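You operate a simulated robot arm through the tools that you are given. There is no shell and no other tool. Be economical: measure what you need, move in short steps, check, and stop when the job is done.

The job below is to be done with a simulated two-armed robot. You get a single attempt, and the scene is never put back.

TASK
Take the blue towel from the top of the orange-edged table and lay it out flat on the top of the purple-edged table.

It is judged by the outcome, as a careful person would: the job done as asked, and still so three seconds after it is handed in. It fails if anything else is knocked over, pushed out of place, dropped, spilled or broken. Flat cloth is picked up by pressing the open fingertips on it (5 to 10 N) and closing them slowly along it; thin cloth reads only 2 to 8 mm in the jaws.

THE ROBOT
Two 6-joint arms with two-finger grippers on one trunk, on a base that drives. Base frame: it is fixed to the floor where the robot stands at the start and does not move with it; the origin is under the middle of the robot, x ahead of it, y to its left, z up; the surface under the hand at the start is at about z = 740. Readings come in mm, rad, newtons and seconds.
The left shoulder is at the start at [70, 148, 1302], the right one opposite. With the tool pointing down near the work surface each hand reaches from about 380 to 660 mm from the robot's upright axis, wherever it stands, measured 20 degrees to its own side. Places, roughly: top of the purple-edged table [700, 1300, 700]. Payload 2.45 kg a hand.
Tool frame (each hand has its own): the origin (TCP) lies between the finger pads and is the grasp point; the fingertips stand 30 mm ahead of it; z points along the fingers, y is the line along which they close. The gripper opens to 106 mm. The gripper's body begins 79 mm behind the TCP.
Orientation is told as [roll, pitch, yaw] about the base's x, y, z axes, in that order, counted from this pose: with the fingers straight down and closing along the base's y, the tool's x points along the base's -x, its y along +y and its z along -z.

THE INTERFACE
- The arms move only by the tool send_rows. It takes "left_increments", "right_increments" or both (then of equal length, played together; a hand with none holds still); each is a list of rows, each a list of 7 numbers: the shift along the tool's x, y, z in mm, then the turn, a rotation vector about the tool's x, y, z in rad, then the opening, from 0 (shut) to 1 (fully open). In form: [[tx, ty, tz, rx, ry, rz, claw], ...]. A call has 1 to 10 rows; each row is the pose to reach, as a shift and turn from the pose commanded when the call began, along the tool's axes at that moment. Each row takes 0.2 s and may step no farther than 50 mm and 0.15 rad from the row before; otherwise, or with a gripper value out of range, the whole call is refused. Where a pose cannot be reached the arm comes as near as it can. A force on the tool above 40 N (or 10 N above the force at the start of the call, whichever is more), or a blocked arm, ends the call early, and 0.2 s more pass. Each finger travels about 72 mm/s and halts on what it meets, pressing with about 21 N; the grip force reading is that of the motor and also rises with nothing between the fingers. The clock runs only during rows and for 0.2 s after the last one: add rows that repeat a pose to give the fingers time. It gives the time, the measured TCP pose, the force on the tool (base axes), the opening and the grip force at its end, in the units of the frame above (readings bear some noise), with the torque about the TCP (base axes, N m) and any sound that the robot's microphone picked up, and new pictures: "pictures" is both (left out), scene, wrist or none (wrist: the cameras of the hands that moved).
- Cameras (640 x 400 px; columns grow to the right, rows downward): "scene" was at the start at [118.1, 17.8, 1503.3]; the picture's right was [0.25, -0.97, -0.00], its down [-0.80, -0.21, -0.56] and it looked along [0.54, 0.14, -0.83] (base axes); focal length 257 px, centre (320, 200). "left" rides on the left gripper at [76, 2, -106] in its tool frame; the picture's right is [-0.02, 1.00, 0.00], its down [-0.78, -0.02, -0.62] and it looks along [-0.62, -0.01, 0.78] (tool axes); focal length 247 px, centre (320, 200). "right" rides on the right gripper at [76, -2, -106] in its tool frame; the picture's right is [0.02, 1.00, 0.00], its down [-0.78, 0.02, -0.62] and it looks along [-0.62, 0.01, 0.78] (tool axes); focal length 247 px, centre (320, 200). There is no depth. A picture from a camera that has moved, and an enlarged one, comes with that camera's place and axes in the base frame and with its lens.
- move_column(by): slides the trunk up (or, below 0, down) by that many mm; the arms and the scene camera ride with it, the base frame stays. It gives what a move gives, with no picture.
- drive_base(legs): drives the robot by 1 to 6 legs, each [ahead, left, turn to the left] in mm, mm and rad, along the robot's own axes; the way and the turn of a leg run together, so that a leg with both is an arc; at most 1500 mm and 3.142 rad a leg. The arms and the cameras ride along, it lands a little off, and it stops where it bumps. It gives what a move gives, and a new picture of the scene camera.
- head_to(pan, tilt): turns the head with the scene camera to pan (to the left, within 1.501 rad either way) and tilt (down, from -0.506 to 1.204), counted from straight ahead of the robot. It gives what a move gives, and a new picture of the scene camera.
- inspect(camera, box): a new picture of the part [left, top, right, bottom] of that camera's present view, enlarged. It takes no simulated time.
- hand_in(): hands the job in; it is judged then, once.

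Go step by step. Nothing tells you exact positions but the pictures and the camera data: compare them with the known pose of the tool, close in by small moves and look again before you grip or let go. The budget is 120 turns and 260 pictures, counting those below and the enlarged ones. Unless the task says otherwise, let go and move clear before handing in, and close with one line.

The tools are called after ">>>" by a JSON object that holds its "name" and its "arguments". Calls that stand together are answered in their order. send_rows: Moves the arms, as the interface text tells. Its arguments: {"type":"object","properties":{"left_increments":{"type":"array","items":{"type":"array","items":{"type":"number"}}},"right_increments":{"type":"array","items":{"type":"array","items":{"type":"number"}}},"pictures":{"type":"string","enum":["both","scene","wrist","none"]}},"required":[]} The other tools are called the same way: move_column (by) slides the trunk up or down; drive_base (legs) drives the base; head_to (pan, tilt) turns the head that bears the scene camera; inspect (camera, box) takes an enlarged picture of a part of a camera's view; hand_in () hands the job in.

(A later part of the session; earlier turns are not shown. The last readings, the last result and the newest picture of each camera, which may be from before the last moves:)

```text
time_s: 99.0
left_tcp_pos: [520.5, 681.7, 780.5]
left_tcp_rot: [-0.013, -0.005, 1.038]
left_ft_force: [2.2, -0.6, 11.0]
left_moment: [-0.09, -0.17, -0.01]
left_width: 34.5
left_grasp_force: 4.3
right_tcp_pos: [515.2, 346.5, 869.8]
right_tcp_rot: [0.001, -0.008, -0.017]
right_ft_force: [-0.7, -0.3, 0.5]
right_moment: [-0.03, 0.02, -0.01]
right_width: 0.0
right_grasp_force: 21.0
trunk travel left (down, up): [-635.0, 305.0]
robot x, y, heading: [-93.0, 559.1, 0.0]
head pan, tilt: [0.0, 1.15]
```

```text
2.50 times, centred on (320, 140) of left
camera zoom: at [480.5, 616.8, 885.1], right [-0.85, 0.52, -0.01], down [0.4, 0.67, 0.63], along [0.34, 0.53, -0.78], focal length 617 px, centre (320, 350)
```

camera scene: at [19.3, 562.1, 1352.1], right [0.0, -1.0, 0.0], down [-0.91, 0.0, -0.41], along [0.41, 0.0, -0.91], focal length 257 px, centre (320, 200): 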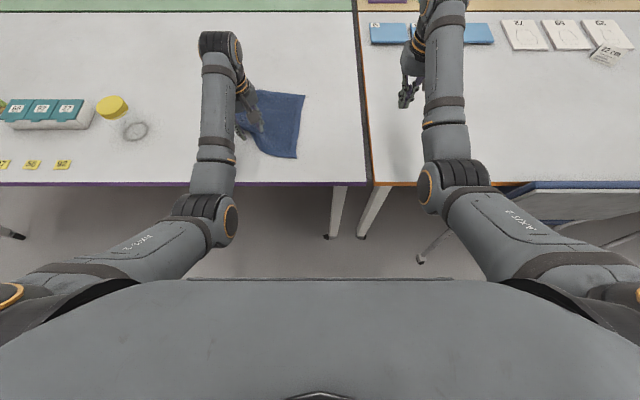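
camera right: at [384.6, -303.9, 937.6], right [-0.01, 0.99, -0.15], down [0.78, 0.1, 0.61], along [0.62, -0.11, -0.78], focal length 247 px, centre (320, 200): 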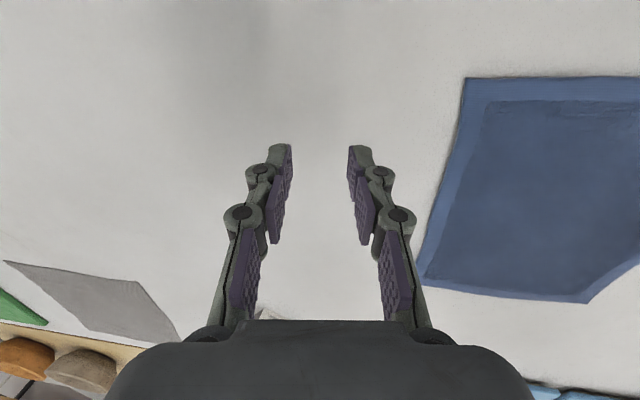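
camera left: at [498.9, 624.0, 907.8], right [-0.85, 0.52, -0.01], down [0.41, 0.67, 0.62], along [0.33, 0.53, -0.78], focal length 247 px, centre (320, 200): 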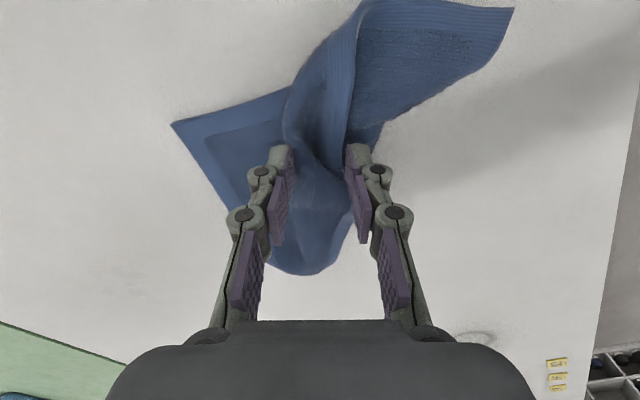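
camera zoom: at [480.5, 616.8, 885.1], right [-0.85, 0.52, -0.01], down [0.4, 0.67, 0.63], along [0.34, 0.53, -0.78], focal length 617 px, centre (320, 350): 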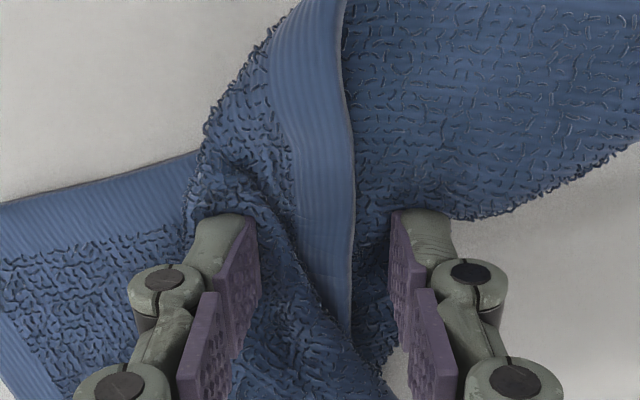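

Touching at 11 N, and the hem lies centred between the fingers. I close slowly.

>>> {"name": "send_rows", "arguments": {"left_increments": [[0, 0, -1.5, 0, 0, 0, 0.26], [0, 0, -1.5, 0, 0, 0, 0.2], [0, 0, -1.5, 0, 0, 0, 0.14], [0, 0, -1.5, 0, 0, 0, 0.08], [0, 0, -1.5, 0, 0, 0, 0], [0, 0, -1.5, 0, 0, 0, 0], [0, 0, -1.5, 0, 0, 0, 0], [0, 0, -12, 0, 0, 0, 0], [0, 0, -25, 0, 0, 0, 0]], "pictures": "wrist"}}

>>> {"name": "inspect", "arguments": {"camera": "scene", "box": [230, 80, 320, 170]}}

```text
time_s: 101.0
left_tcp_pos: [519.3, 681.7, 802.7]
left_tcp_rot: [-0.005, -0.001, 1.043]
left_ft_force: [0.1, -1.2, -0.1]
left_moment: [0.0, 0.0, -0.04]
left_width: 8.2
left_grasp_force: 21.4
right_tcp_pos: [515.6, 347.0, 868.3]
right_tcp_rot: [0.002, -0.007, -0.015]
right_ft_force: [0.8, 0.8, -0.4]
right_moment: [0.0, -0.02, -0.07]
right_width: 0.1
right_grasp_force: 20.7
trunk travel left (down, up): [-635.0, 305.0]
robot x, y, heading: [-93.6, 563.6, -0.004]
head pan, tilt: [0.0, 1.15]
camera left: at [479.9, 616.6, 907.9], right [-0.85, 0.52, -0.01], down [0.41, 0.67, 0.62], along [0.33, 0.53, -0.78], focal length 247 px, centre (320, 200)
```

left: 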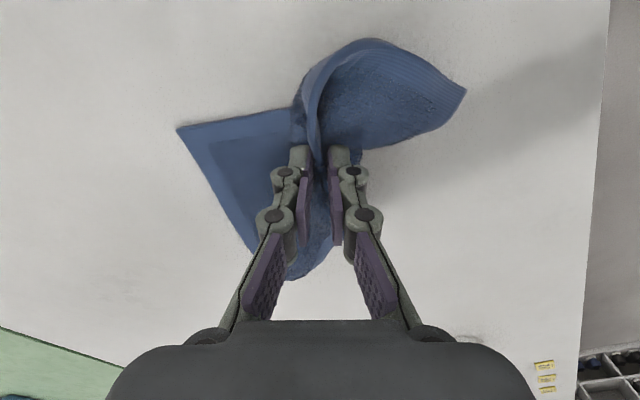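

```text
4.44 times, centred on (275, 125) of scene
camera zoom: at [18.7, 562.4, 1352.0], right [0.0, -1.0, 0.0], down [-0.91, 0.0, -0.41], along [0.41, 0.0, -0.91], focal length 1142 px, centre (520, 533)
```

zoom: 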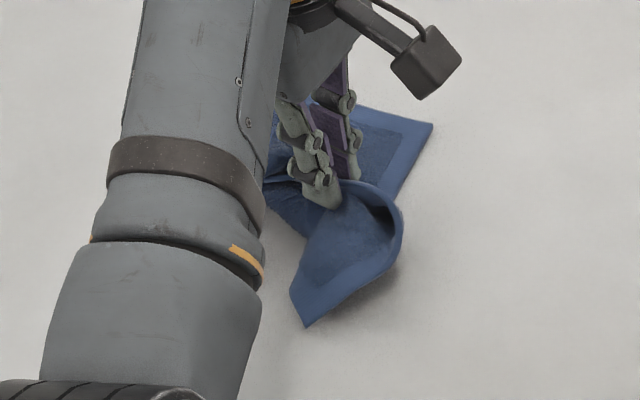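

The folds are tangled, but corners A and B of one edge are both exposed, so a deterministic reset is possible. The right hand takes B and draws it to the near-right, so that edge B–A swings parallel to the robot. The left hand then takes A, and I hang the towel from both and lay it down. First I release the left hand and lift.

>>> {"name": "send_rows", "arguments": {"left_increments": [[0, 0, 15, 0, 0, 0, 0.05], [0, 0, 18, 0, 0, 0, 0.15], [0, 0, 15, 0, 0, 0, 0.3], [0, 0, -20, 0, 0, 0, 0.35], [-20, 15, -50, 0, 0, 0.1, 0.34], [-50, 30, -55, 0, 0, 0.2, 0.34], [-80, 45, -55, 0, 0, 0.3, 0.34], [-110, 60, -55, 0, 0, 0.4, 0.34]], "right_increments": [[0, 0, 0, 0, 0, 0, 0.1], [0, 0, 0, 0, 0, 0, 0.2], [0, 0, 0, 0, 0, 0, 0.34], [0, 0, 0, 0, 0, 0, 0.34], [0, 0, 0, 0, 0, 0, 0.34], [0, 0, 0, 0, 0, 0, 0.34], [0, 0, 0, 0, 0, 0, 0.34], [0, 0, 0, 0, 0, 0, 0.34]], "pictures": "none"}}

>>> {"name": "drive_base", "arguments": {"legs": [[0, 214, 0]]}}

>>> {"name": "inspect", "arguments": {"camera": "scene", "box": [280, 70, 440, 190]}}

```text
time_s: 102.8
left_tcp_pos: [523.4, 808.8, 857.3]
left_tcp_rot: [-0.005, -0.004, 0.639]
left_ft_force: [0.9, 0.1, 0.2]
left_moment: [0.01, 0.02, 0.03]
left_width: 35.9
left_grasp_force: 0.0
right_tcp_pos: [517.4, 348.2, 868.2]
right_tcp_rot: [0.002, -0.006, -0.017]
right_ft_force: [0.4, 1.0, -0.4]
right_moment: [-0.02, -0.01, 0.02]
right_width: 36.2
right_grasp_force: 0.0
trunk travel left (down, up): [-635.0, 305.0]
robot x, y, heading: [-89.0, 563.1, -0.005]
head pan, tilt: [0.0, 1.15]
```

```text
time_s: 104.5
left_tcp_pos: [524.4, 1018.6, 857.2]
left_tcp_rot: [-0.006, -0.007, 0.637]
left_ft_force: [0.1, -0.4, -0.5]
left_moment: [0.03, 0.02, -0.01]
left_width: 35.9
left_grasp_force: 0.1
right_tcp_pos: [515.8, 559.8, 867.8]
right_tcp_rot: [0.001, -0.005, -0.021]
right_ft_force: [0.1, -0.3, 0.4]
right_moment: [-0.01, -0.02, 0.0]
right_width: 36.0
right_grasp_force: 0.1
trunk travel left (down, up): [-635.0, 305.0]
robot x, y, heading: [-86.6, 776.2, -0.006]
head pan, tilt: [0.0, 1.15]
camera scene: at [20.0, 776.6, 1352.1], right [0.0, -1.0, 0.0], down [-0.91, 0.0, -0.41], along [0.41, 0.0, -0.91], focal length 257 px, centre (320, 200)
```

scene: 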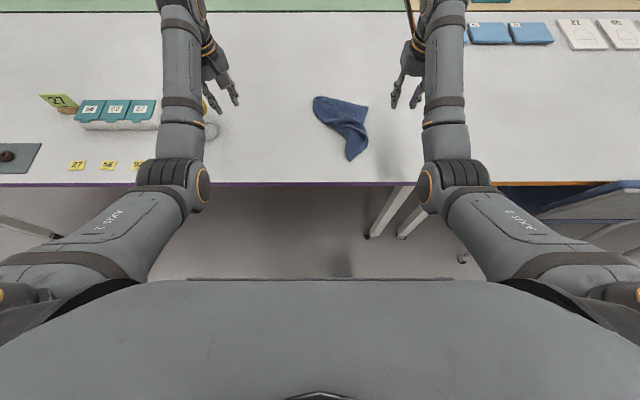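

```text
3.33 times, centred on (360, 130) of scene
camera zoom: at [20.0, 776.6, 1352.1], right [0.0, -1.0, 0.0], down [-0.91, 0.0, -0.41], along [0.41, 0.0, -0.91], focal length 857 px, centre (187, 433)
```

zoom: 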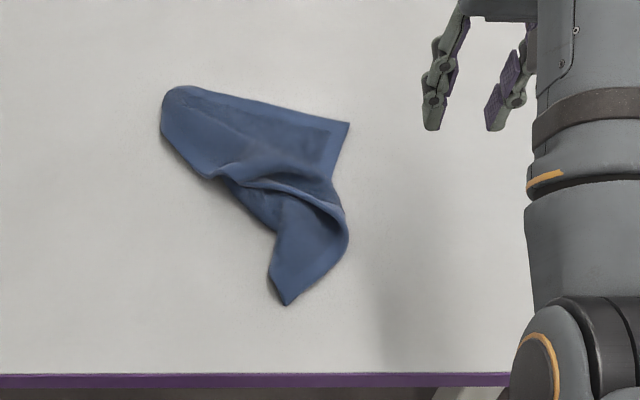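

B is at about (613, 624) and A at about (412, 694). I drive forward 88 mm and bring the right hand over B.

>>> {"name": "drive_base", "arguments": {"legs": [[88, 0, 0]]}}

>>> {"name": "send_rows", "arguments": {"right_increments": [[0, 18, 10, 0, 0, 0, 0.34], [0, 36, 20, 0, 0, 0, 0.34], [0, 54, 30, 0, 0, 0, 0.34], [0, 72, 45, 0, 0, 0, 0.34], [0, 92, 66, 0, 0, 0, 0.34]], "pictures": "wrist"}}

```text
time_s: 105.6
left_tcp_pos: [610.2, 1019.6, 857.9]
left_tcp_rot: [-0.007, -0.004, 0.639]
left_ft_force: [0.3, 0.5, -0.7]
left_moment: [0.0, 0.02, 0.03]
left_width: 35.9
left_grasp_force: 0.0
right_tcp_pos: [604.1, 560.0, 868.4]
right_tcp_rot: [0.002, -0.005, -0.019]
right_ft_force: [-0.3, -0.9, 0.4]
right_moment: [0.04, 0.01, -0.01]
right_width: 36.4
right_grasp_force: 0.1
trunk travel left (down, up): [-635.0, 305.0]
robot x, y, heading: [-4.8, 776.7, -0.005]
head pan, tilt: [0.0, 1.15]
camera scene: at [107.4, 776.3, 1352.1], right [0.0, -1.0, 0.0], down [-0.91, 0.0, -0.41], along [0.41, 0.0, -0.91], focal length 257 px, centre (320, 200)
```

scene: 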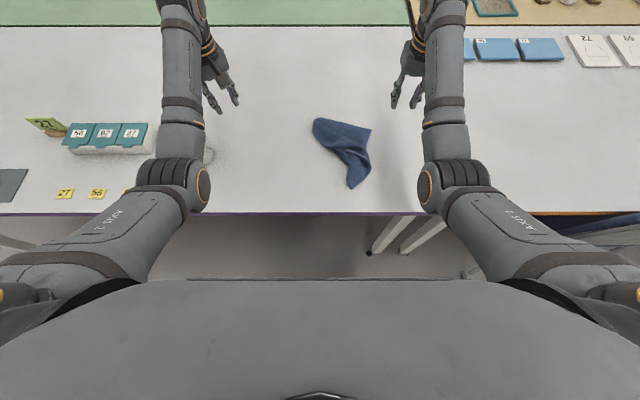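

```text
time_s: 106.8
left_tcp_pos: [611.6, 1021.0, 857.8]
left_tcp_rot: [-0.006, -0.006, 0.637]
left_ft_force: [-0.4, -0.2, 0.3]
left_moment: [-0.01, 0.0, 0.0]
left_width: 35.9
left_grasp_force: 0.1
right_tcp_pos: [608.2, 652.0, 801.9]
right_tcp_rot: [0.001, -0.007, -0.018]
right_ft_force: [0.2, -0.6, 0.1]
right_moment: [0.02, 0.02, 0.03]
right_width: 35.9
right_grasp_force: 0.1
trunk travel left (down, up): [-635.0, 305.0]
robot x, y, heading: [-2.5, 779.8, -0.002]
head pan, tilt: [0.0, 1.15]
camera right: at [529.3, 651.6, 908.1], right [0.0, 1.0, 0.0], down [0.78, 0.0, 0.63], along [0.63, 0.0, -0.78], focal length 247 px, centre (320, 200)
```

right: 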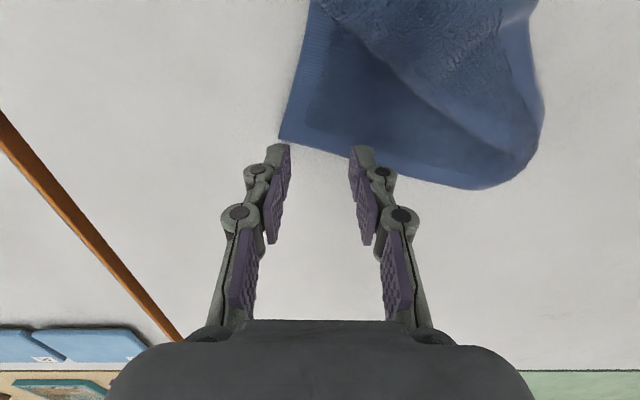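

>>> {"name": "send_rows", "arguments": {"right_increments": [[8, 3, 8, 0, 0, 0, 0.34], [16, 5, 16, 0, 0, 0, 0.34], [16, 5, 24, 0, 0, 0, 0.34], [16, 5, 28, 0, 0, 0, 0.34], [16, 5, 31, 0, 0, 0, 0.34], [16, 5, 31, 0, 0, 0, 0.34]], "pictures": "wrist"}}

```text
time_s: 108.2
left_tcp_pos: [610.3, 1020.4, 857.8]
left_tcp_rot: [-0.007, -0.006, 0.639]
left_ft_force: [0.0, 0.8, 0.3]
left_moment: [0.01, -0.03, 0.01]
left_width: 35.7
left_grasp_force: 0.0
right_tcp_pos: [590.3, 658.1, 772.7]
right_tcp_rot: [0.002, -0.01, -0.017]
right_ft_force: [1.6, -0.2, 6.7]
right_moment: [0.01, -0.03, 0.0]
right_width: 36.3
right_grasp_force: 0.1
trunk travel left (down, up): [-635.0, 305.0]
robot x, y, heading: [-3.4, 777.4, -0.002]
head pan, tilt: [0.0, 1.15]
camera right: at [512.8, 657.1, 879.0], right [0.0, 1.0, 0.0], down [0.78, 0.0, 0.63], along [0.63, 0.0, -0.78], focal length 247 px, centre (320, 200)
```

right: 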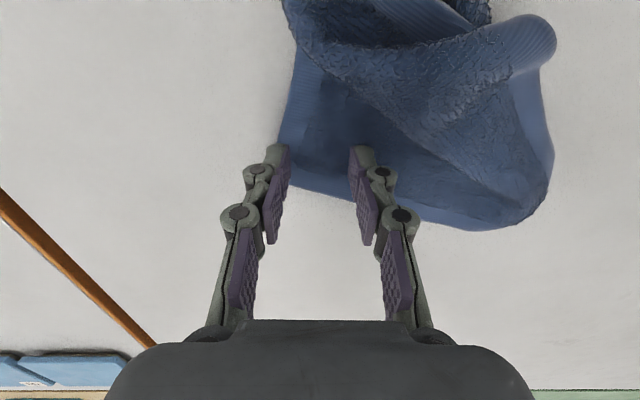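

Pressing at 7 N with cloth under both fingers. I close slowly.

>>> {"name": "send_rows", "arguments": {"right_increments": [[0, 0, 0, 0, 0, 0, 0.28], [0, 0, 0, 0, 0, 0, 0.22], [0, 0, 0, 0, 0, 0, 0.17], [0, 0, 0, 0, 0, 0, 0.12], [0, 0, 0, 0, 0, 0, 0.06], [0, 0, 0, 0, 0, 0, 0], [0, 0, 0, 0, 0, 0, 0], [0, 0, -6, 0, 0, 0, 0], [0, 0, -15, 0, 0, 0, 0]], "pictures": "wrist"}}

```text
time_s: 110.2
left_tcp_pos: [609.3, 1020.5, 857.3]
left_tcp_rot: [-0.006, -0.006, 0.64]
left_ft_force: [-0.4, 0.2, -0.4]
left_moment: [0.01, -0.01, -0.01]
left_width: 36.1
left_grasp_force: 0.0
right_tcp_pos: [589.9, 657.0, 786.1]
right_tcp_rot: [0.002, -0.006, -0.02]
right_ft_force: [-0.4, 0.4, 0.1]
right_moment: [-0.01, -0.04, -0.01]
right_width: 4.9
right_grasp_force: 21.4
trunk travel left (down, up): [-635.0, 305.0]
robot x, y, heading: [-1.2, 775.5, -0.004]
head pan, tilt: [0.0, 1.15]
camera right: at [512.4, 657.0, 892.7], right [0.0, 1.0, 0.0], down [0.78, 0.0, 0.63], along [0.63, 0.0, -0.78], focal length 247 px, centre (320, 200)
```

right: 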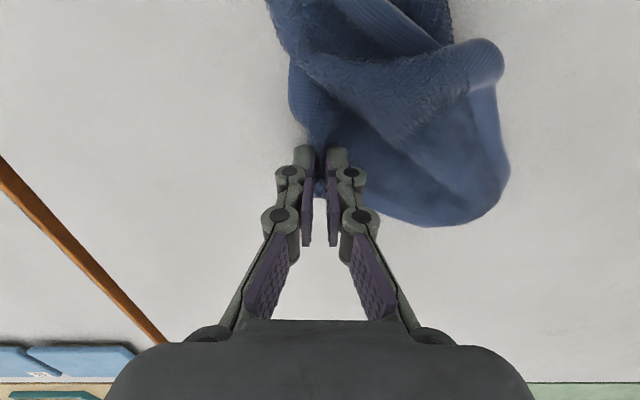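

B is held. I draw it towards the near-right with the base.

>>> {"name": "drive_base", "arguments": {"legs": [[-100, -165, 0]]}}

>>> {"name": "inspect", "arguments": {"camera": "scene", "box": [240, 70, 440, 195]}}

```text
time_s: 111.7
left_tcp_pos: [510.8, 860.2, 857.2]
left_tcp_rot: [-0.004, -0.007, 0.644]
left_ft_force: [-0.1, 0.3, 0.0]
left_moment: [0.03, -0.01, -0.07]
left_width: 35.6
left_grasp_force: 0.1
right_tcp_pos: [492.8, 497.1, 786.8]
right_tcp_rot: [0.001, -0.008, -0.016]
right_ft_force: [0.8, 0.6, 0.5]
right_moment: [-0.02, 0.0, 0.02]
right_width: 4.7
right_grasp_force: 21.4
trunk travel left (down, up): [-635.0, 305.0]
robot x, y, heading: [-101.9, 612.5, -0.003]
head pan, tilt: [0.0, 1.15]
camera scene: at [8.5, 613.9, 1352.1], right [0.0, -1.0, 0.0], down [-0.91, 0.0, -0.41], along [0.41, 0.0, -0.91], focal length 257 px, centre (320, 200)
```

scene: 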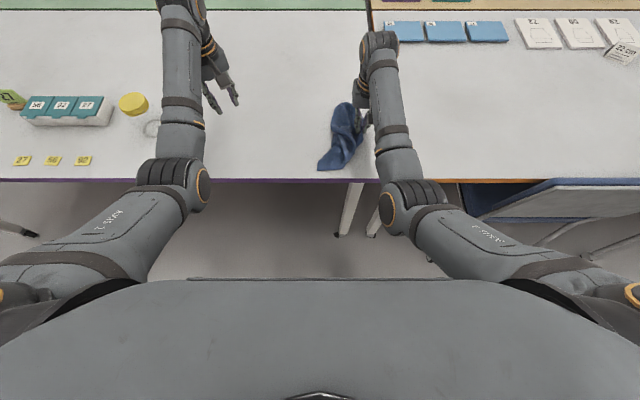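

```text
3.20 times, centred on (340, 132) of scene
camera zoom: at [8.5, 613.9, 1352.1], right [0.0, -1.0, 0.0], down [-0.91, 0.0, -0.41], along [0.41, 0.0, -0.91], focal length 823 px, centre (256, 416)
```

zoom: 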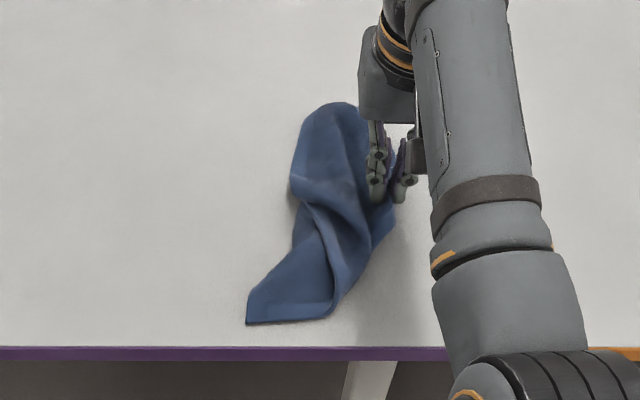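

The edge from A round to B is the outer border, with A at about (370, 622). To get enough hand separation I draw B a bit further, so that edge A–B straightens.

>>> {"name": "drive_base", "arguments": {"legs": [[-55, -105, 0]]}}

>>> {"name": "inspect", "arguments": {"camera": "scene", "box": [240, 60, 440, 185]}}

```text
time_s: 113.0
left_tcp_pos: [456.7, 754.2, 857.0]
left_tcp_rot: [-0.007, -0.006, 0.644]
left_ft_force: [0.5, -0.2, 0.5]
left_moment: [0.0, 0.01, -0.01]
left_width: 35.9
left_grasp_force: 0.0
right_tcp_pos: [438.2, 392.0, 786.7]
right_tcp_rot: [0.002, -0.006, -0.014]
right_ft_force: [-0.6, 0.2, -0.1]
right_moment: [0.0, 0.01, 0.01]
right_width: 4.7
right_grasp_force: 21.0
trunk travel left (down, up): [-635.0, 305.0]
robot x, y, heading: [-157.6, 509.5, -0.002]
head pan, tilt: [0.0, 1.15]
camera scene: at [-46.0, 508.1, 1352.1], right [0.0, -1.0, 0.0], down [-0.91, 0.0, -0.41], along [0.41, 0.0, -0.91], focal length 257 px, centre (320, 200)
```

scene: 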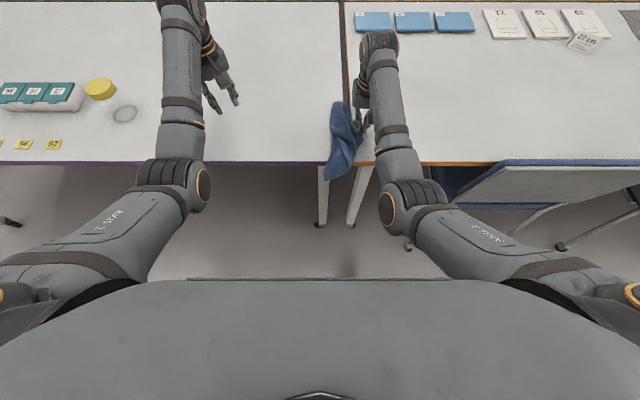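

```text
3.20 times, centred on (340, 122) of scene
camera zoom: at [-46.0, 508.1, 1352.1], right [0.0, -1.0, 0.0], down [-0.91, 0.0, -0.41], along [0.41, 0.0, -0.91], focal length 823 px, centre (256, 448)
```

zoom: 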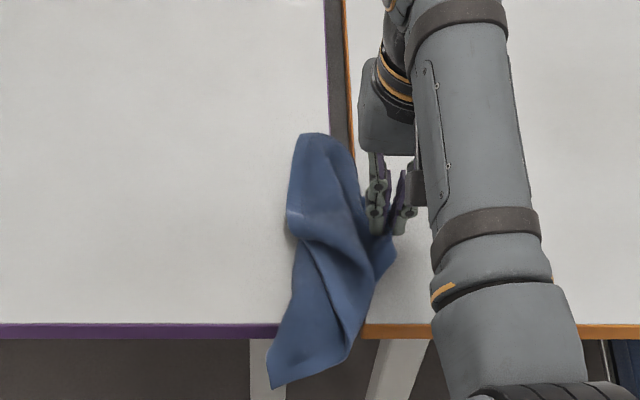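

A slipped over the front edge of the table, which is harmless. I draw B further right and a little forward: A comes back up, the edge A–B straightens sideways, and both hands will be able to reach.

>>> {"name": "drive_base", "arguments": {"legs": [[70, -60, 0], [10, -120, 0]]}}

>>> {"name": "inspect", "arguments": {"camera": "scene", "box": [200, 60, 440, 210]}}

```text
time_s: 114.9
left_tcp_pos: [537.3, 577.1, 856.4]
left_tcp_rot: [-0.005, -0.006, 0.645]
left_ft_force: [-0.3, -0.1, 0.4]
left_moment: [0.0, 0.03, 0.01]
left_width: 35.8
left_grasp_force: 0.0
right_tcp_pos: [518.6, 215.4, 787.3]
right_tcp_rot: [0.0, -0.008, -0.012]
right_ft_force: [-0.4, 0.0, 0.1]
right_moment: [-0.01, 0.04, -0.03]
right_width: 4.8
right_grasp_force: 21.3
trunk travel left (down, up): [-635.0, 305.0]
robot x, y, heading: [-71.0, 329.3, 0.001]
head pan, tilt: [0.0, 1.15]
camera scene: at [34.3, 330.3, 1352.1], right [0.0, -1.0, 0.0], down [-0.91, 0.0, -0.41], along [0.41, 0.0, -0.91], focal length 257 px, centre (320, 200)
```

scene: 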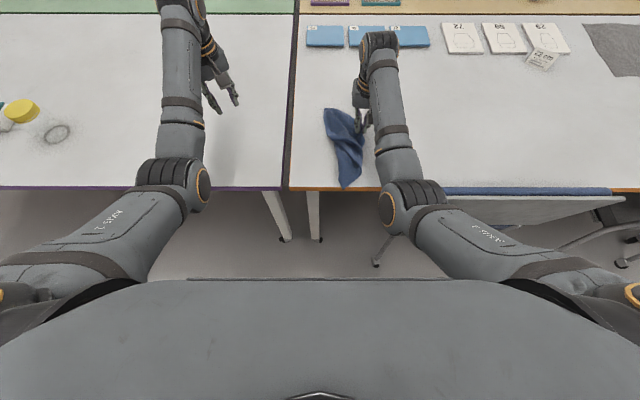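

```text
2.67 times, centred on (320, 135) of scene
camera zoom: at [34.3, 330.3, 1352.1], right [0.0, -1.0, 0.0], down [-0.91, 0.0, -0.41], along [0.41, 0.0, -0.91], focal length 686 px, centre (320, 373)
```

zoom: 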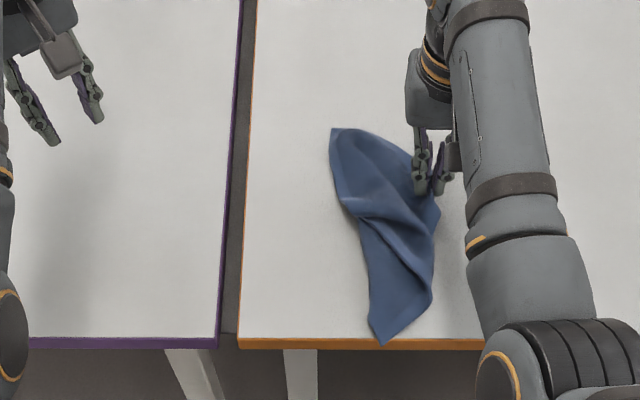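

The towel keeps its tangle while dragged, so I'll use gravity. I'll hang it wholly from B, carry it over the purple table and lay it down diagonally from far-left to near-right. The side corners should then open sideways. First I raise the trunk and the right hand.

>>> {"name": "move_column", "arguments": {"by": 140}}

>>> {"name": "send_rows", "arguments": {"right_increments": [[-5, 0, -30, 0, 0, 0, 0], [-10, 0, -60, 0, 0, 0, 0], [-15, 0, -90, 0, 0, 0, 0], [-20, 0, -120, 0, 0, 0, 0], [-25, 0, -150, 0, 0, 0, 0], [-30, 0, -170, 0, 0, 0, 0]], "pictures": "none"}}

>>> {"name": "drive_base", "arguments": {"legs": [[20, 300, 0], [50, 325, 0]]}}

```text
time_s: 116.6
left_tcp_pos: [536.5, 578.4, 996.2]
left_tcp_rot: [-0.006, -0.006, 0.647]
left_ft_force: [-0.6, 0.2, 0.2]
left_moment: [-0.04, -0.03, -0.02]
left_width: 35.9
left_grasp_force: 0.0
right_tcp_pos: [519.6, 215.3, 925.3]
right_tcp_rot: [0.003, -0.006, -0.013]
right_ft_force: [0.0, 0.9, -0.1]
right_moment: [-0.04, 0.0, 0.01]
right_width: 4.8
right_grasp_force: 20.7
trunk travel left (down, up): [-775.0, 165.0]
robot x, y, heading: [-75.2, 330.4, 0.004]
head pan, tilt: [0.0, 1.15]
```

```text
time_s: 118.0
left_tcp_pos: [536.6, 578.0, 995.8]
left_tcp_rot: [-0.006, -0.006, 0.645]
left_ft_force: [-0.7, -1.0, -0.3]
left_moment: [-0.01, 0.0, -0.03]
left_width: 36.3
left_grasp_force: 0.0
right_tcp_pos: [567.8, 220.6, 1085.4]
right_tcp_rot: [0.003, -0.004, -0.011]
right_ft_force: [-0.4, 0.0, -0.5]
right_moment: [-0.05, 0.02, -0.02]
right_width: 5.0
right_grasp_force: 20.8
right hand out of reach, approached as far as the arm can: row 4, 5, 6
trunk travel left (down, up): [-775.0, 165.0]
robot x, y, heading: [-74.9, 328.5, 0.003]
head pan, tilt: [0.0, 1.15]
```

```text
time_s: 121.9
left_tcp_pos: [607.1, 1214.8, 997.5]
left_tcp_rot: [-0.003, -0.003, 0.643]
left_ft_force: [0.4, -0.5, 0.4]
left_moment: [-0.02, -0.01, 0.04]
left_width: 35.8
left_grasp_force: 0.1
right_tcp_pos: [638.2, 856.8, 1085.6]
right_tcp_rot: [0.004, -0.006, -0.015]
right_ft_force: [0.0, 0.0, -0.7]
right_moment: [0.0, 0.0, 0.03]
right_width: 4.8
right_grasp_force: 21.4
trunk travel left (down, up): [-775.0, 165.0]
robot x, y, heading: [-6.1, 967.3, -0.001]
head pan, tilt: [0.0, 1.15]
camera scene: at [103.3, 968.8, 1492.1], right [0.0, -1.0, 0.0], down [-0.91, 0.0, -0.41], along [0.41, 0.0, -0.91], focal length 257 px, centre (320, 200)
```

scene: 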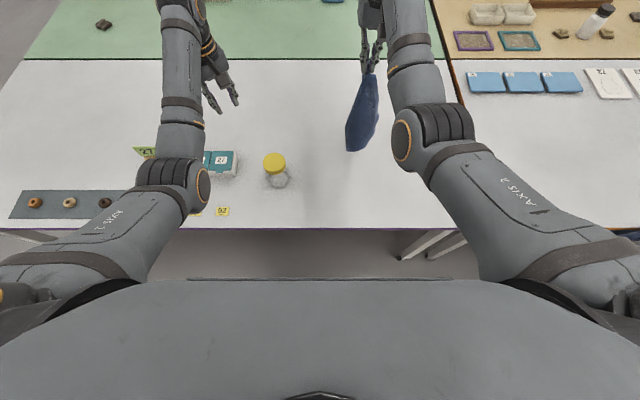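

The towel now hangs freely above the purple table, clear of the jar. I lay it down diagonally with a combined lowering and near-right motion.

>>> {"name": "send_rows", "arguments": {"right_increments": [[0, 0, 20, 0, 0, 0, 0], [10, -10, 45, 0, 0, 0, 0], [28, -28, 70, 0, 0, 0, 0], [48, -48, 95, 0, 0, 0, 0], [67, -67, 120, 0, 0, 0, 0], [85, -85, 145, 0, 0, 0, 0], [104, -104, 170, 0, 0, 0, 0], [122, -122, 195, 0, 0, 0, 0], [140, -140, 220, 0, 0, 0, 0], [158, -158, 245, 0, 0, 0, 0]], "pictures": "none"}}

>>> {"name": "send_rows", "arguments": {"right_increments": [[12, -14, 15, 0, 0, 0, 0], [22, -30, 30, 0, 0, 0, 0], [32, -46, 42, 0, 0, 0, 0], [40, -62, 52, 0, 0, 0, 0]], "pictures": "scene"}}

>>> {"name": "inspect", "arguments": {"camera": "scene", "box": [300, 80, 500, 230]}}

```text
time_s: 124.1
left_tcp_pos: [605.1, 1214.8, 998.2]
left_tcp_rot: [-0.006, -0.005, 0.643]
left_ft_force: [-0.4, 0.7, -0.9]
left_moment: [0.01, -0.02, 0.03]
left_width: 36.0
left_grasp_force: 0.0
right_tcp_pos: [477.8, 702.0, 839.0]
right_tcp_rot: [0.004, -0.007, -0.017]
right_ft_force: [-0.1, 0.2, 0.4]
right_moment: [-0.01, -0.02, 0.03]
right_width: 4.5
right_grasp_force: 20.6
trunk travel left (down, up): [-775.0, 165.0]
robot x, y, heading: [-6.6, 968.9, -0.001]
head pan, tilt: [0.0, 1.15]
```

```text
time_s: 125.1
left_tcp_pos: [607.1, 1213.8, 997.9]
left_tcp_rot: [-0.005, -0.005, 0.641]
left_ft_force: [-0.4, -0.7, -0.2]
left_moment: [-0.03, 0.0, 0.01]
left_width: 36.1
left_grasp_force: 0.1
right_tcp_pos: [436.7, 641.7, 788.2]
right_tcp_rot: [0.003, -0.007, -0.015]
right_ft_force: [0.8, -0.6, 0.2]
right_moment: [0.04, -0.03, -0.03]
right_width: 4.8
right_grasp_force: 21.1
trunk travel left (down, up): [-775.0, 165.0]
robot x, y, heading: [-1.8, 968.3, -0.002]
head pan, tilt: [0.0, 1.15]
camera scene: at [102.9, 968.6, 1492.2], right [0.0, -1.0, 0.0], down [-0.91, 0.0, -0.41], along [0.41, 0.0, -0.91], focal length 257 px, centre (320, 200)
```

scene: 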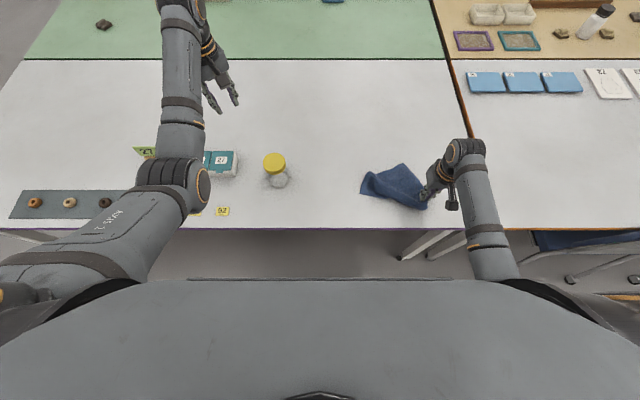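

```text
2.67 times, centred on (400, 155) of scene
camera zoom: at [102.9, 968.6, 1492.2], right [0.0, -1.0, 0.0], down [-0.91, 0.0, -0.41], along [0.41, 0.0, -0.91], focal length 686 px, centre (107, 320)
```

zoom: 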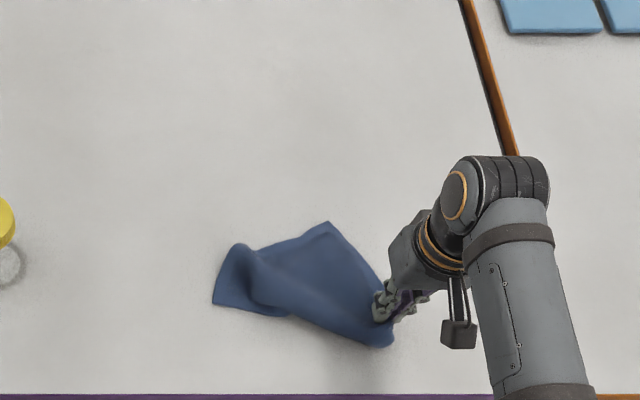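

Much better: it's nearly open. A closer look.

>>> {"name": "inspect", "arguments": {"camera": "scene", "box": [355, 150, 455, 215]}}

```text
6.15 times, centred on (405, 182) of scene
camera zoom: at [102.9, 968.6, 1492.2], right [0.0, -1.0, 0.0], down [-0.91, 0.0, -0.41], along [0.41, 0.0, -0.91], focal length 1582 px, centre (-203, 308)
```

zoom: 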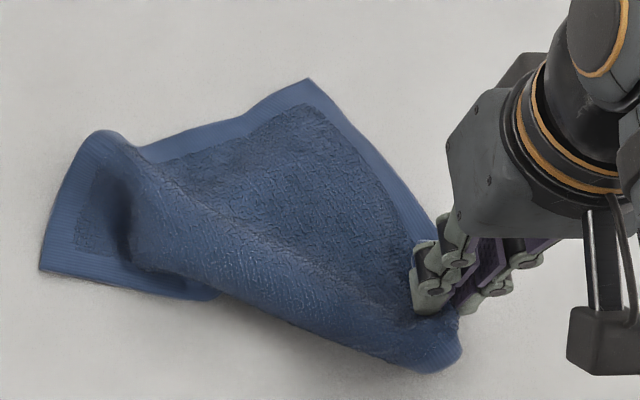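

The towel is folded once along its B–C diagonal: D is on top and exposed at (580, 684), and A lies beneath. With B still in the right hand, I'll swing the towel by dragging B to the far-right so that D ends up to the left of B. The left hand can then take D.

>>> {"name": "send_rows", "arguments": {"right_increments": [[-20, 0, 0, 0, 0, 0, 0], [-40, 0, 0, 0, 0, 0, 0], [-60, 0, 0, 0, 0, 0, 0], [-80, 0, 0, 0, 0, 0, 0]], "pictures": "none"}}

>>> {"name": "drive_base", "arguments": {"legs": [[0, -90, 0]]}}

>>> {"name": "send_rows", "arguments": {"right_increments": [[-20, 0, 0, 0, 0, 0, 0], [-40, 0, 0, 0, 0, 0, 0], [-60, 0, 0, 0, 0, 0, 0], [-75, 0, 0, 0, 0, 0, 0]], "pictures": "none"}}

>>> {"name": "inspect", "arguments": {"camera": "scene", "box": [310, 110, 470, 215]}}

```text
time_s: 126.1
left_tcp_pos: [608.0, 1215.3, 996.8]
left_tcp_rot: [-0.005, -0.005, 0.642]
left_ft_force: [0.3, -0.3, 0.4]
left_moment: [-0.01, 0.0, 0.0]
left_width: 35.8
left_grasp_force: 0.0
right_tcp_pos: [519.9, 640.0, 787.1]
right_tcp_rot: [0.002, -0.007, -0.017]
right_ft_force: [0.2, -0.4, 0.2]
right_moment: [0.0, -0.03, -0.01]
right_width: 4.9
right_grasp_force: 20.9
trunk travel left (down, up): [-775.0, 165.0]
robot x, y, heading: [-5.2, 969.0, 0.001]
head pan, tilt: [0.0, 1.15]
```

```text
time_s: 127.2
left_tcp_pos: [606.8, 1123.4, 997.9]
left_tcp_rot: [-0.008, -0.007, 0.639]
left_ft_force: [0.4, -0.2, 0.1]
left_moment: [0.01, -0.01, -0.04]
left_width: 36.1
left_grasp_force: 0.1
right_tcp_pos: [518.4, 547.0, 787.4]
right_tcp_rot: [0.002, -0.008, -0.018]
right_ft_force: [0.7, -0.3, -0.1]
right_moment: [0.0, -0.03, 0.03]
right_width: 4.9
right_grasp_force: 20.7
trunk travel left (down, up): [-775.0, 165.0]
robot x, y, heading: [-5.2, 878.8, -0.005]
head pan, tilt: [0.0, 1.15]
camera scene: at [103.5, 878.8, 1492.1], right [0.0, -1.0, 0.0], down [-0.91, 0.0, -0.41], along [0.41, 0.0, -0.91], focal length 257 px, centre (320, 200)
```

scene: 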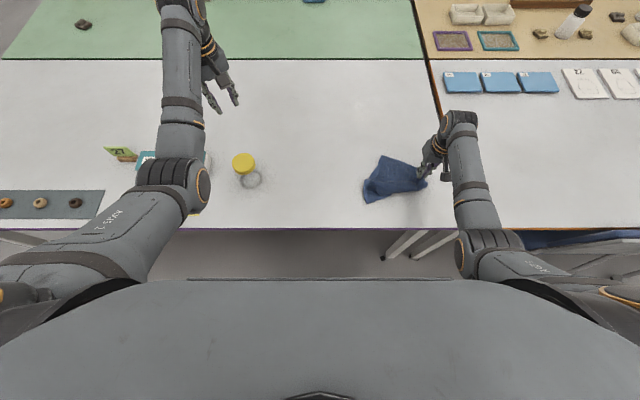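

```text
time_s: 128.2
left_tcp_pos: [607.3, 1123.6, 996.9]
left_tcp_rot: [-0.006, -0.006, 0.639]
left_ft_force: [-0.3, -0.1, -0.6]
left_moment: [-0.02, 0.03, 0.01]
left_width: 36.1
left_grasp_force: 0.0
right_tcp_pos: [592.4, 547.4, 787.0]
right_tcp_rot: [0.002, -0.005, -0.017]
right_ft_force: [-0.6, -0.4, -0.7]
right_moment: [0.0, 0.0, -0.04]
right_width: 4.6
right_grasp_force: 20.7
trunk travel left (down, up): [-775.0, 165.0]
robot x, y, heading: [-2.8, 877.1, 0.001]
head pan, tilt: [0.0, 1.15]
```

```text
3.81 times, centred on (390, 162) of scene
camera zoom: at [104.3, 879.1, 1492.0], right [0.0, -1.0, 0.0], down [-0.91, 0.0, -0.41], along [0.41, 0.0, -0.91], focal length 979 px, centre (53, 343)
```

zoom: 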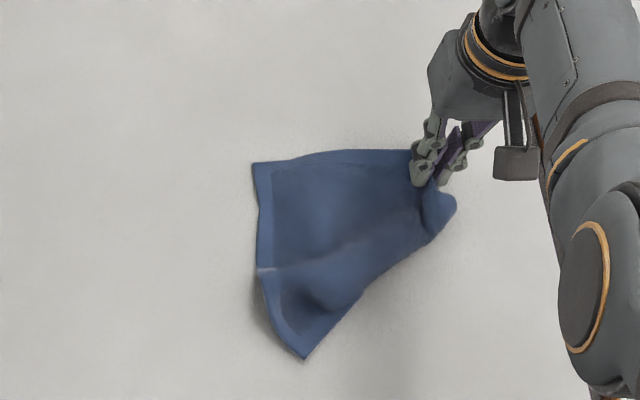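

D is now to the left of B at about (624, 696). I release B with a spreading motion, re-centre the base so both hands can reach, and then pinch D and B together.

>>> {"name": "send_rows", "arguments": {"right_increments": [[0, 0, 10, 0, 0, 0, 0], [0, 0, 14.5, 0, 0, 0, 0], [0, 0, 14.5, 0, 0, 0, 0.08], [0, 0, 14.5, 0, 0, 0, 0.16], [0, 0, 14.5, 0, 0, 0, 0.26], [0, 0, 14.5, 0, 0, 0, 0.36], [0, 0, 14.5, 0, 0, 0, 0.44], [0, 0, -20, 0, 0, 0, 0.44], [0, 0, -65, 0, 0, 0, 0.34]], "left_increments": [[0, 0, 0, 0, 0, 0.07, 0.34], [0, 0, 0, 0, 0, 0.14, 0.34], [0, 0, 0, 0, 0, 0.21, 0.34], [0, 0, 0, 0, 0, 0.28, 0.34], [0, 0, 0, 0, 0, 0.35, 0.34], [0, 0, 0, 0, 0, 0.42, 0.34], [0, 0, 0, 0, 0, 0.49, 0.34], [0, 0, 0, 0, 0, 0.56, 0.34], [0, 0, 0, 0, 0, 0.64, 0.34]], "pictures": "none"}}

>>> {"name": "drive_base", "arguments": {"legs": [[0, -262, 0]]}}

>>> {"name": "inspect", "arguments": {"camera": "scene", "box": [240, 110, 400, 215]}}

```text
time_s: 130.2
left_tcp_pos: [607.7, 1124.2, 997.6]
left_tcp_rot: [0.0, -0.008, 0.0]
left_ft_force: [0.4, -0.6, -0.2]
left_moment: [-0.03, -0.04, -0.01]
left_width: 36.0
left_grasp_force: 0.1
right_tcp_pos: [592.0, 546.9, 853.5]
right_tcp_rot: [0.004, -0.005, -0.016]
right_ft_force: [0.3, -0.8, 0.3]
right_moment: [-0.01, -0.04, 0.0]
right_width: 36.2
right_grasp_force: 0.0
trunk travel left (down, up): [-775.0, 165.0]
robot x, y, heading: [-4.9, 876.9, -0.005]
head pan, tilt: [0.0, 1.15]
```

```text
time_s: 132.1
left_tcp_pos: [606.0, 860.9, 996.1]
left_tcp_rot: [-0.002, -0.008, 0.003]
left_ft_force: [0.2, -0.3, 0.8]
left_moment: [0.0, -0.01, 0.0]
left_width: 35.9
left_grasp_force: 0.1
right_tcp_pos: [594.7, 283.9, 852.2]
right_tcp_rot: [0.0, -0.007, -0.016]
right_ft_force: [0.9, -0.4, 0.0]
right_moment: [-0.01, 0.03, 0.0]
right_width: 36.1
right_grasp_force: 0.0
trunk travel left (down, up): [-775.0, 165.0]
robot x, y, heading: [-8.3, 615.7, 0.004]
head pan, tilt: [0.0, 1.15]
camera scene: at [103.4, 614.7, 1492.1], right [0.0, -1.0, 0.0], down [-0.91, 0.0, -0.41], along [0.41, 0.0, -0.91], focal length 257 px, centre (320, 200)
```

scene: 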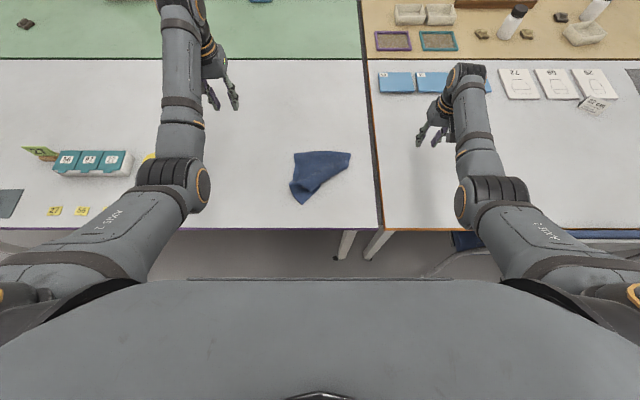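

```text
3.81 times, centred on (320, 162) of scene
camera zoom: at [103.4, 614.7, 1492.1], right [0.0, -1.0, 0.0], down [-0.91, 0.0, -0.41], along [0.41, 0.0, -0.91], focal length 979 px, centre (320, 343)
```

zoom: 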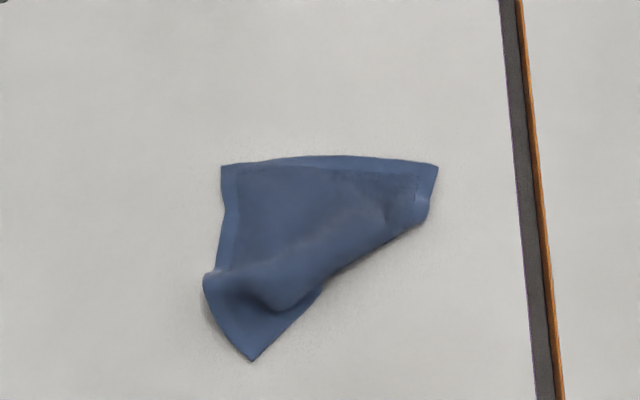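

Edge B–D now lies straight across in front of the robot: D (619, 704) and B (619, 507). I lower the trunk by 60 mm for reach and test moving both hands inward above these corners.

>>> {"name": "move_column", "arguments": {"by": -60}}

>>> {"name": "send_rows", "arguments": {"left_increments": [[0, -25, 10, 0, 0, 0, 0.34], [0, -50, 20, 0, 0, 0, 0.34], [0, -75, 30, 0, 0, 0, 0.34], [0, -100, 40, 0, 0, 0, 0.34], [0, -125, 50, 0, 0, 0, 0.34], [0, -145, 60, 0, 0, 0, 0.34], [0, -165, 70, 0, 0, 0, 0.34], [0, -181, 80, 0, 0, 0, 0.34]], "right_increments": [[0, 25, -10, 0, 0, 0, 0.34], [0, 55, -20, 0, 0, 0, 0.34], [0, 90, -30, 0, 0, 0, 0.34], [0, 125, -40, 0, 0, 0, 0.34], [0, 160, -40, 0, 0, 0, 0.34], [0, 195, -40, 0, 0, 0, 0.34], [0, 225, -40, 0, 0, 0, 0.34], [0, 248, -40, 0, 0, 0, 0.34]]}}

```text
time_s: 133.1
left_tcp_pos: [606.3, 860.8, 936.8]
left_tcp_rot: [-0.002, -0.008, 0.003]
left_ft_force: [-0.2, -0.2, -0.2]
left_moment: [-0.01, 0.02, -0.02]
left_width: 35.9
left_grasp_force: 0.1
right_tcp_pos: [594.0, 283.2, 793.0]
right_tcp_rot: [0.004, -0.008, -0.017]
right_ft_force: [0.6, 0.6, 0.2]
right_moment: [0.0, 0.01, 0.01]
right_width: 35.8
right_grasp_force: 0.0
trunk travel left (down, up): [-715.0, 225.0]
robot x, y, heading: [-8.5, 611.5, -0.001]
head pan, tilt: [0.0, 1.15]
```

```text
time_s: 134.9
left_tcp_pos: [608.5, 678.5, 858.0]
left_tcp_rot: [-0.002, -0.009, 0.004]
left_ft_force: [0.5, -1.3, -0.3]
left_moment: [-0.01, -0.03, -0.01]
left_width: 36.0
left_grasp_force: 0.1
right_tcp_pos: [597.7, 531.7, 832.6]
right_tcp_rot: [0.001, -0.006, -0.016]
right_ft_force: [0.0, -0.4, 0.5]
right_moment: [0.0, 0.01, -0.02]
right_width: 35.9
right_grasp_force: 0.2
trunk travel left (down, up): [-715.0, 225.0]
robot x, y, heading: [-3.4, 613.2, -0.004]
head pan, tilt: [0.0, 1.15]
camera scene: at [103.5, 613.9, 1432.1], right [0.0, -1.0, 0.0], down [-0.91, 0.0, -0.41], along [0.41, 0.0, -0.91], focal length 257 px, centre (320, 200)
camera right: at [518.8, 530.1, 938.7], right [-0.01, 1.0, 0.0], down [0.78, 0.0, 0.63], along [0.63, 0.01, -0.78], focal length 247 px, centre (320, 200)
camera left: at [532.5, 680.5, 962.4], right [0.02, 1.0, 0.0], down [0.78, -0.01, 0.63], along [0.63, -0.01, -0.78], focal length 247 px, centre (320, 200)
```

scene: 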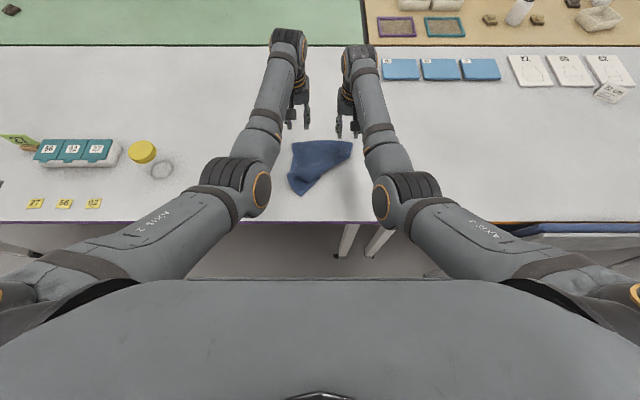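
right: 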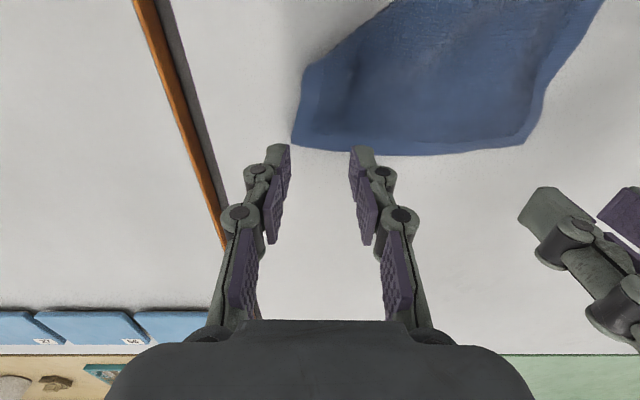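
left: 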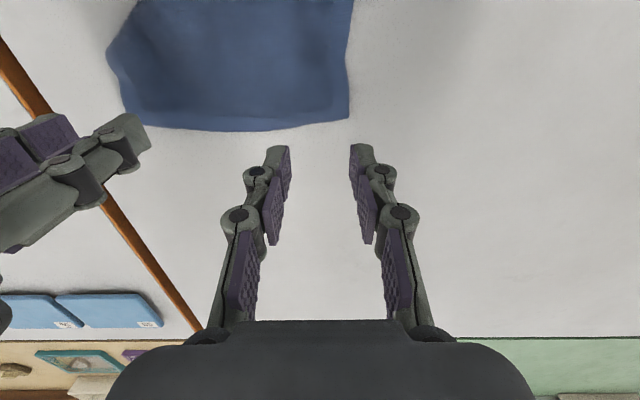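

Both hands reach. D is at (616, 706) and B at (617, 509). I lower both hands to just above the cloth.

>>> {"name": "send_rows", "arguments": {"left_increments": [[3, -2, 20, 0, 0, 0, 0.34], [6, -3, 40, 0, 0, 0, 0.34], [6, -3, 60, 0, 0, 0, 0.34], [6, -3, 72, 0, 0, 0, 0.34], [6, -3, 80, 0, 0, 0, 0.34]], "right_increments": [[-3, 4, 10, 0, 0, 0, 0.34], [-4, 8, 20, 0, 0, 0, 0.34], [-4, 8, 35, 0, 0, 0, 0.34], [-4, 8, 47, 0, 0, 0, 0.34], [-4, 8, 55, 0, 0, 0, 0.34]], "pictures": "wrist"}}

```text
time_s: 136.1
left_tcp_pos: [602.2, 675.8, 776.1]
left_tcp_rot: [-0.002, -0.008, 0.005]
left_ft_force: [0.1, -0.4, 0.2]
left_moment: [0.02, 0.0, 0.05]
left_width: 35.9
left_grasp_force: 0.0
right_tcp_pos: [602.2, 539.2, 778.0]
right_tcp_rot: [0.004, -0.006, -0.015]
right_ft_force: [-0.4, -0.6, 0.4]
right_moment: [0.02, -0.01, -0.02]
right_width: 36.1
right_grasp_force: 0.1
trunk travel left (down, up): [-715.0, 225.0]
robot x, y, heading: [-8.2, 612.4, -0.004]
head pan, tilt: [0.0, 1.15]
camera right: at [523.9, 538.9, 883.5], right [-0.01, 1.0, 0.0], down [0.78, 0.0, 0.63], along [0.63, 0.01, -0.78], focal length 247 px, centre (320, 200)
camera left: at [526.6, 677.3, 881.4], right [0.02, 1.0, 0.0], down [0.78, -0.01, 0.63], along [0.63, -0.01, -0.78], focal length 247 px, centre (320, 200)
```

right: 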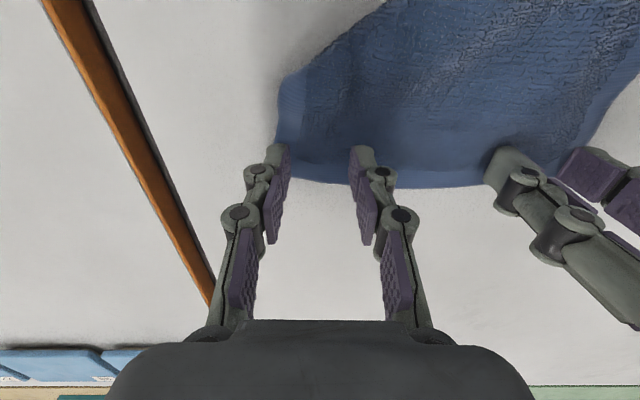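
left: 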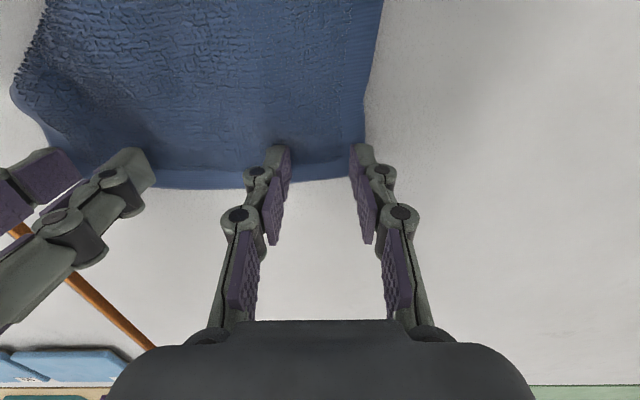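

>>> {"name": "send_rows", "arguments": {"left_increments": [[0, 0, 2, 0, 0, 0, 0.34], [0, 0, 4, 0, 0, 0, 0.34], [0, 0, 5, 0, 0, 0, 0.34]], "right_increments": [[0, 0, 3, 0, 0, 0, 0.34], [0, 0, 6, 0, 0, 0, 0.34], [0, 0, 7, 0, 0, 0, 0.34]], "pictures": "none"}}

```text
time_s: 136.9
left_tcp_pos: [602.1, 675.5, 774.3]
left_tcp_rot: [-0.001, -0.011, 0.003]
left_ft_force: [1.8, -1.2, 6.4]
left_moment: [-0.15, -0.01, 0.04]
left_width: 36.7
left_grasp_force: 0.5
right_tcp_pos: [600.6, 539.9, 772.6]
right_tcp_rot: [0.003, -0.011, -0.016]
right_ft_force: [1.3, 0.1, 7.2]
right_moment: [0.05, -0.01, 0.0]
right_width: 36.5
right_grasp_force: 0.4
trunk travel left (down, up): [-715.0, 225.0]
robot x, y, heading: [-5.2, 613.1, 0.0]
head pan, tilt: [0.0, 1.15]
```

Both hands press at 6–7 N. I close both slowly.

>>> {"name": "send_rows", "arguments": {"left_increments": [[0, 0, 0, 0, 0, 0, 0.28], [0, 0, 0, 0, 0, 0, 0.22], [0, 0, 0, 0, 0, 0, 0.17], [0, 0, 0, 0, 0, 0, 0.12], [0, 0, 0, 0, 0, 0, 0.06], [0, 0, 0, 0, 0, 0, 0], [0, 0, 0, 0, 0, 0, 0], [0, 0, 0, 0, 0, 0, 0]], "right_increments": [[0, 0, 0, 0, 0, 0, 0.28], [0, 0, 0, 0, 0, 0, 0.22], [0, 0, 0, 0, 0, 0, 0.17], [0, 0, 0, 0, 0, 0, 0.12], [0, 0, 0, 0, 0, 0, 0.06], [0, 0, 0, 0, 0, 0, 0], [0, 0, 0, 0, 0, 0, 0], [0, 0, 0, 0, 0, 0, 0]], "pictures": "wrist"}}

```text
time_s: 138.7
left_tcp_pos: [601.7, 676.4, 772.3]
left_tcp_rot: [0.0, -0.008, 0.004]
left_ft_force: [-0.6, -1.1, 1.7]
left_moment: [-0.03, 0.03, 0.02]
left_width: 0.0
left_grasp_force: 21.3
right_tcp_pos: [600.5, 538.8, 770.8]
right_tcp_rot: [0.001, -0.009, -0.017]
right_ft_force: [-0.3, -0.2, 9.4]
right_moment: [0.03, 0.04, 0.01]
right_width: 4.2
right_grasp_force: 21.0
trunk travel left (down, up): [-715.0, 225.0]
robot x, y, heading: [-6.4, 615.7, -0.002]
head pan, tilt: [0.0, 1.15]
camera right: at [522.7, 538.2, 877.9], right [-0.01, 1.0, 0.0], down [0.78, 0.0, 0.63], along [0.63, 0.01, -0.78], focal length 247 px, centre (320, 200)
camera left: at [525.1, 677.9, 877.7], right [0.02, 1.0, 0.0], down [0.78, -0.01, 0.63], along [0.63, -0.01, -0.78], focal length 247 px, centre (320, 200)
```

right: 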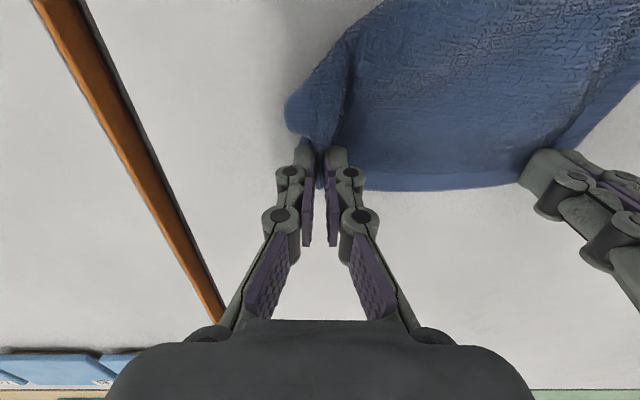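
left: 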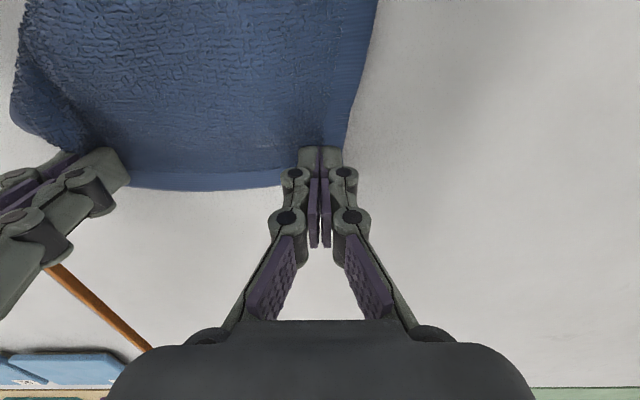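

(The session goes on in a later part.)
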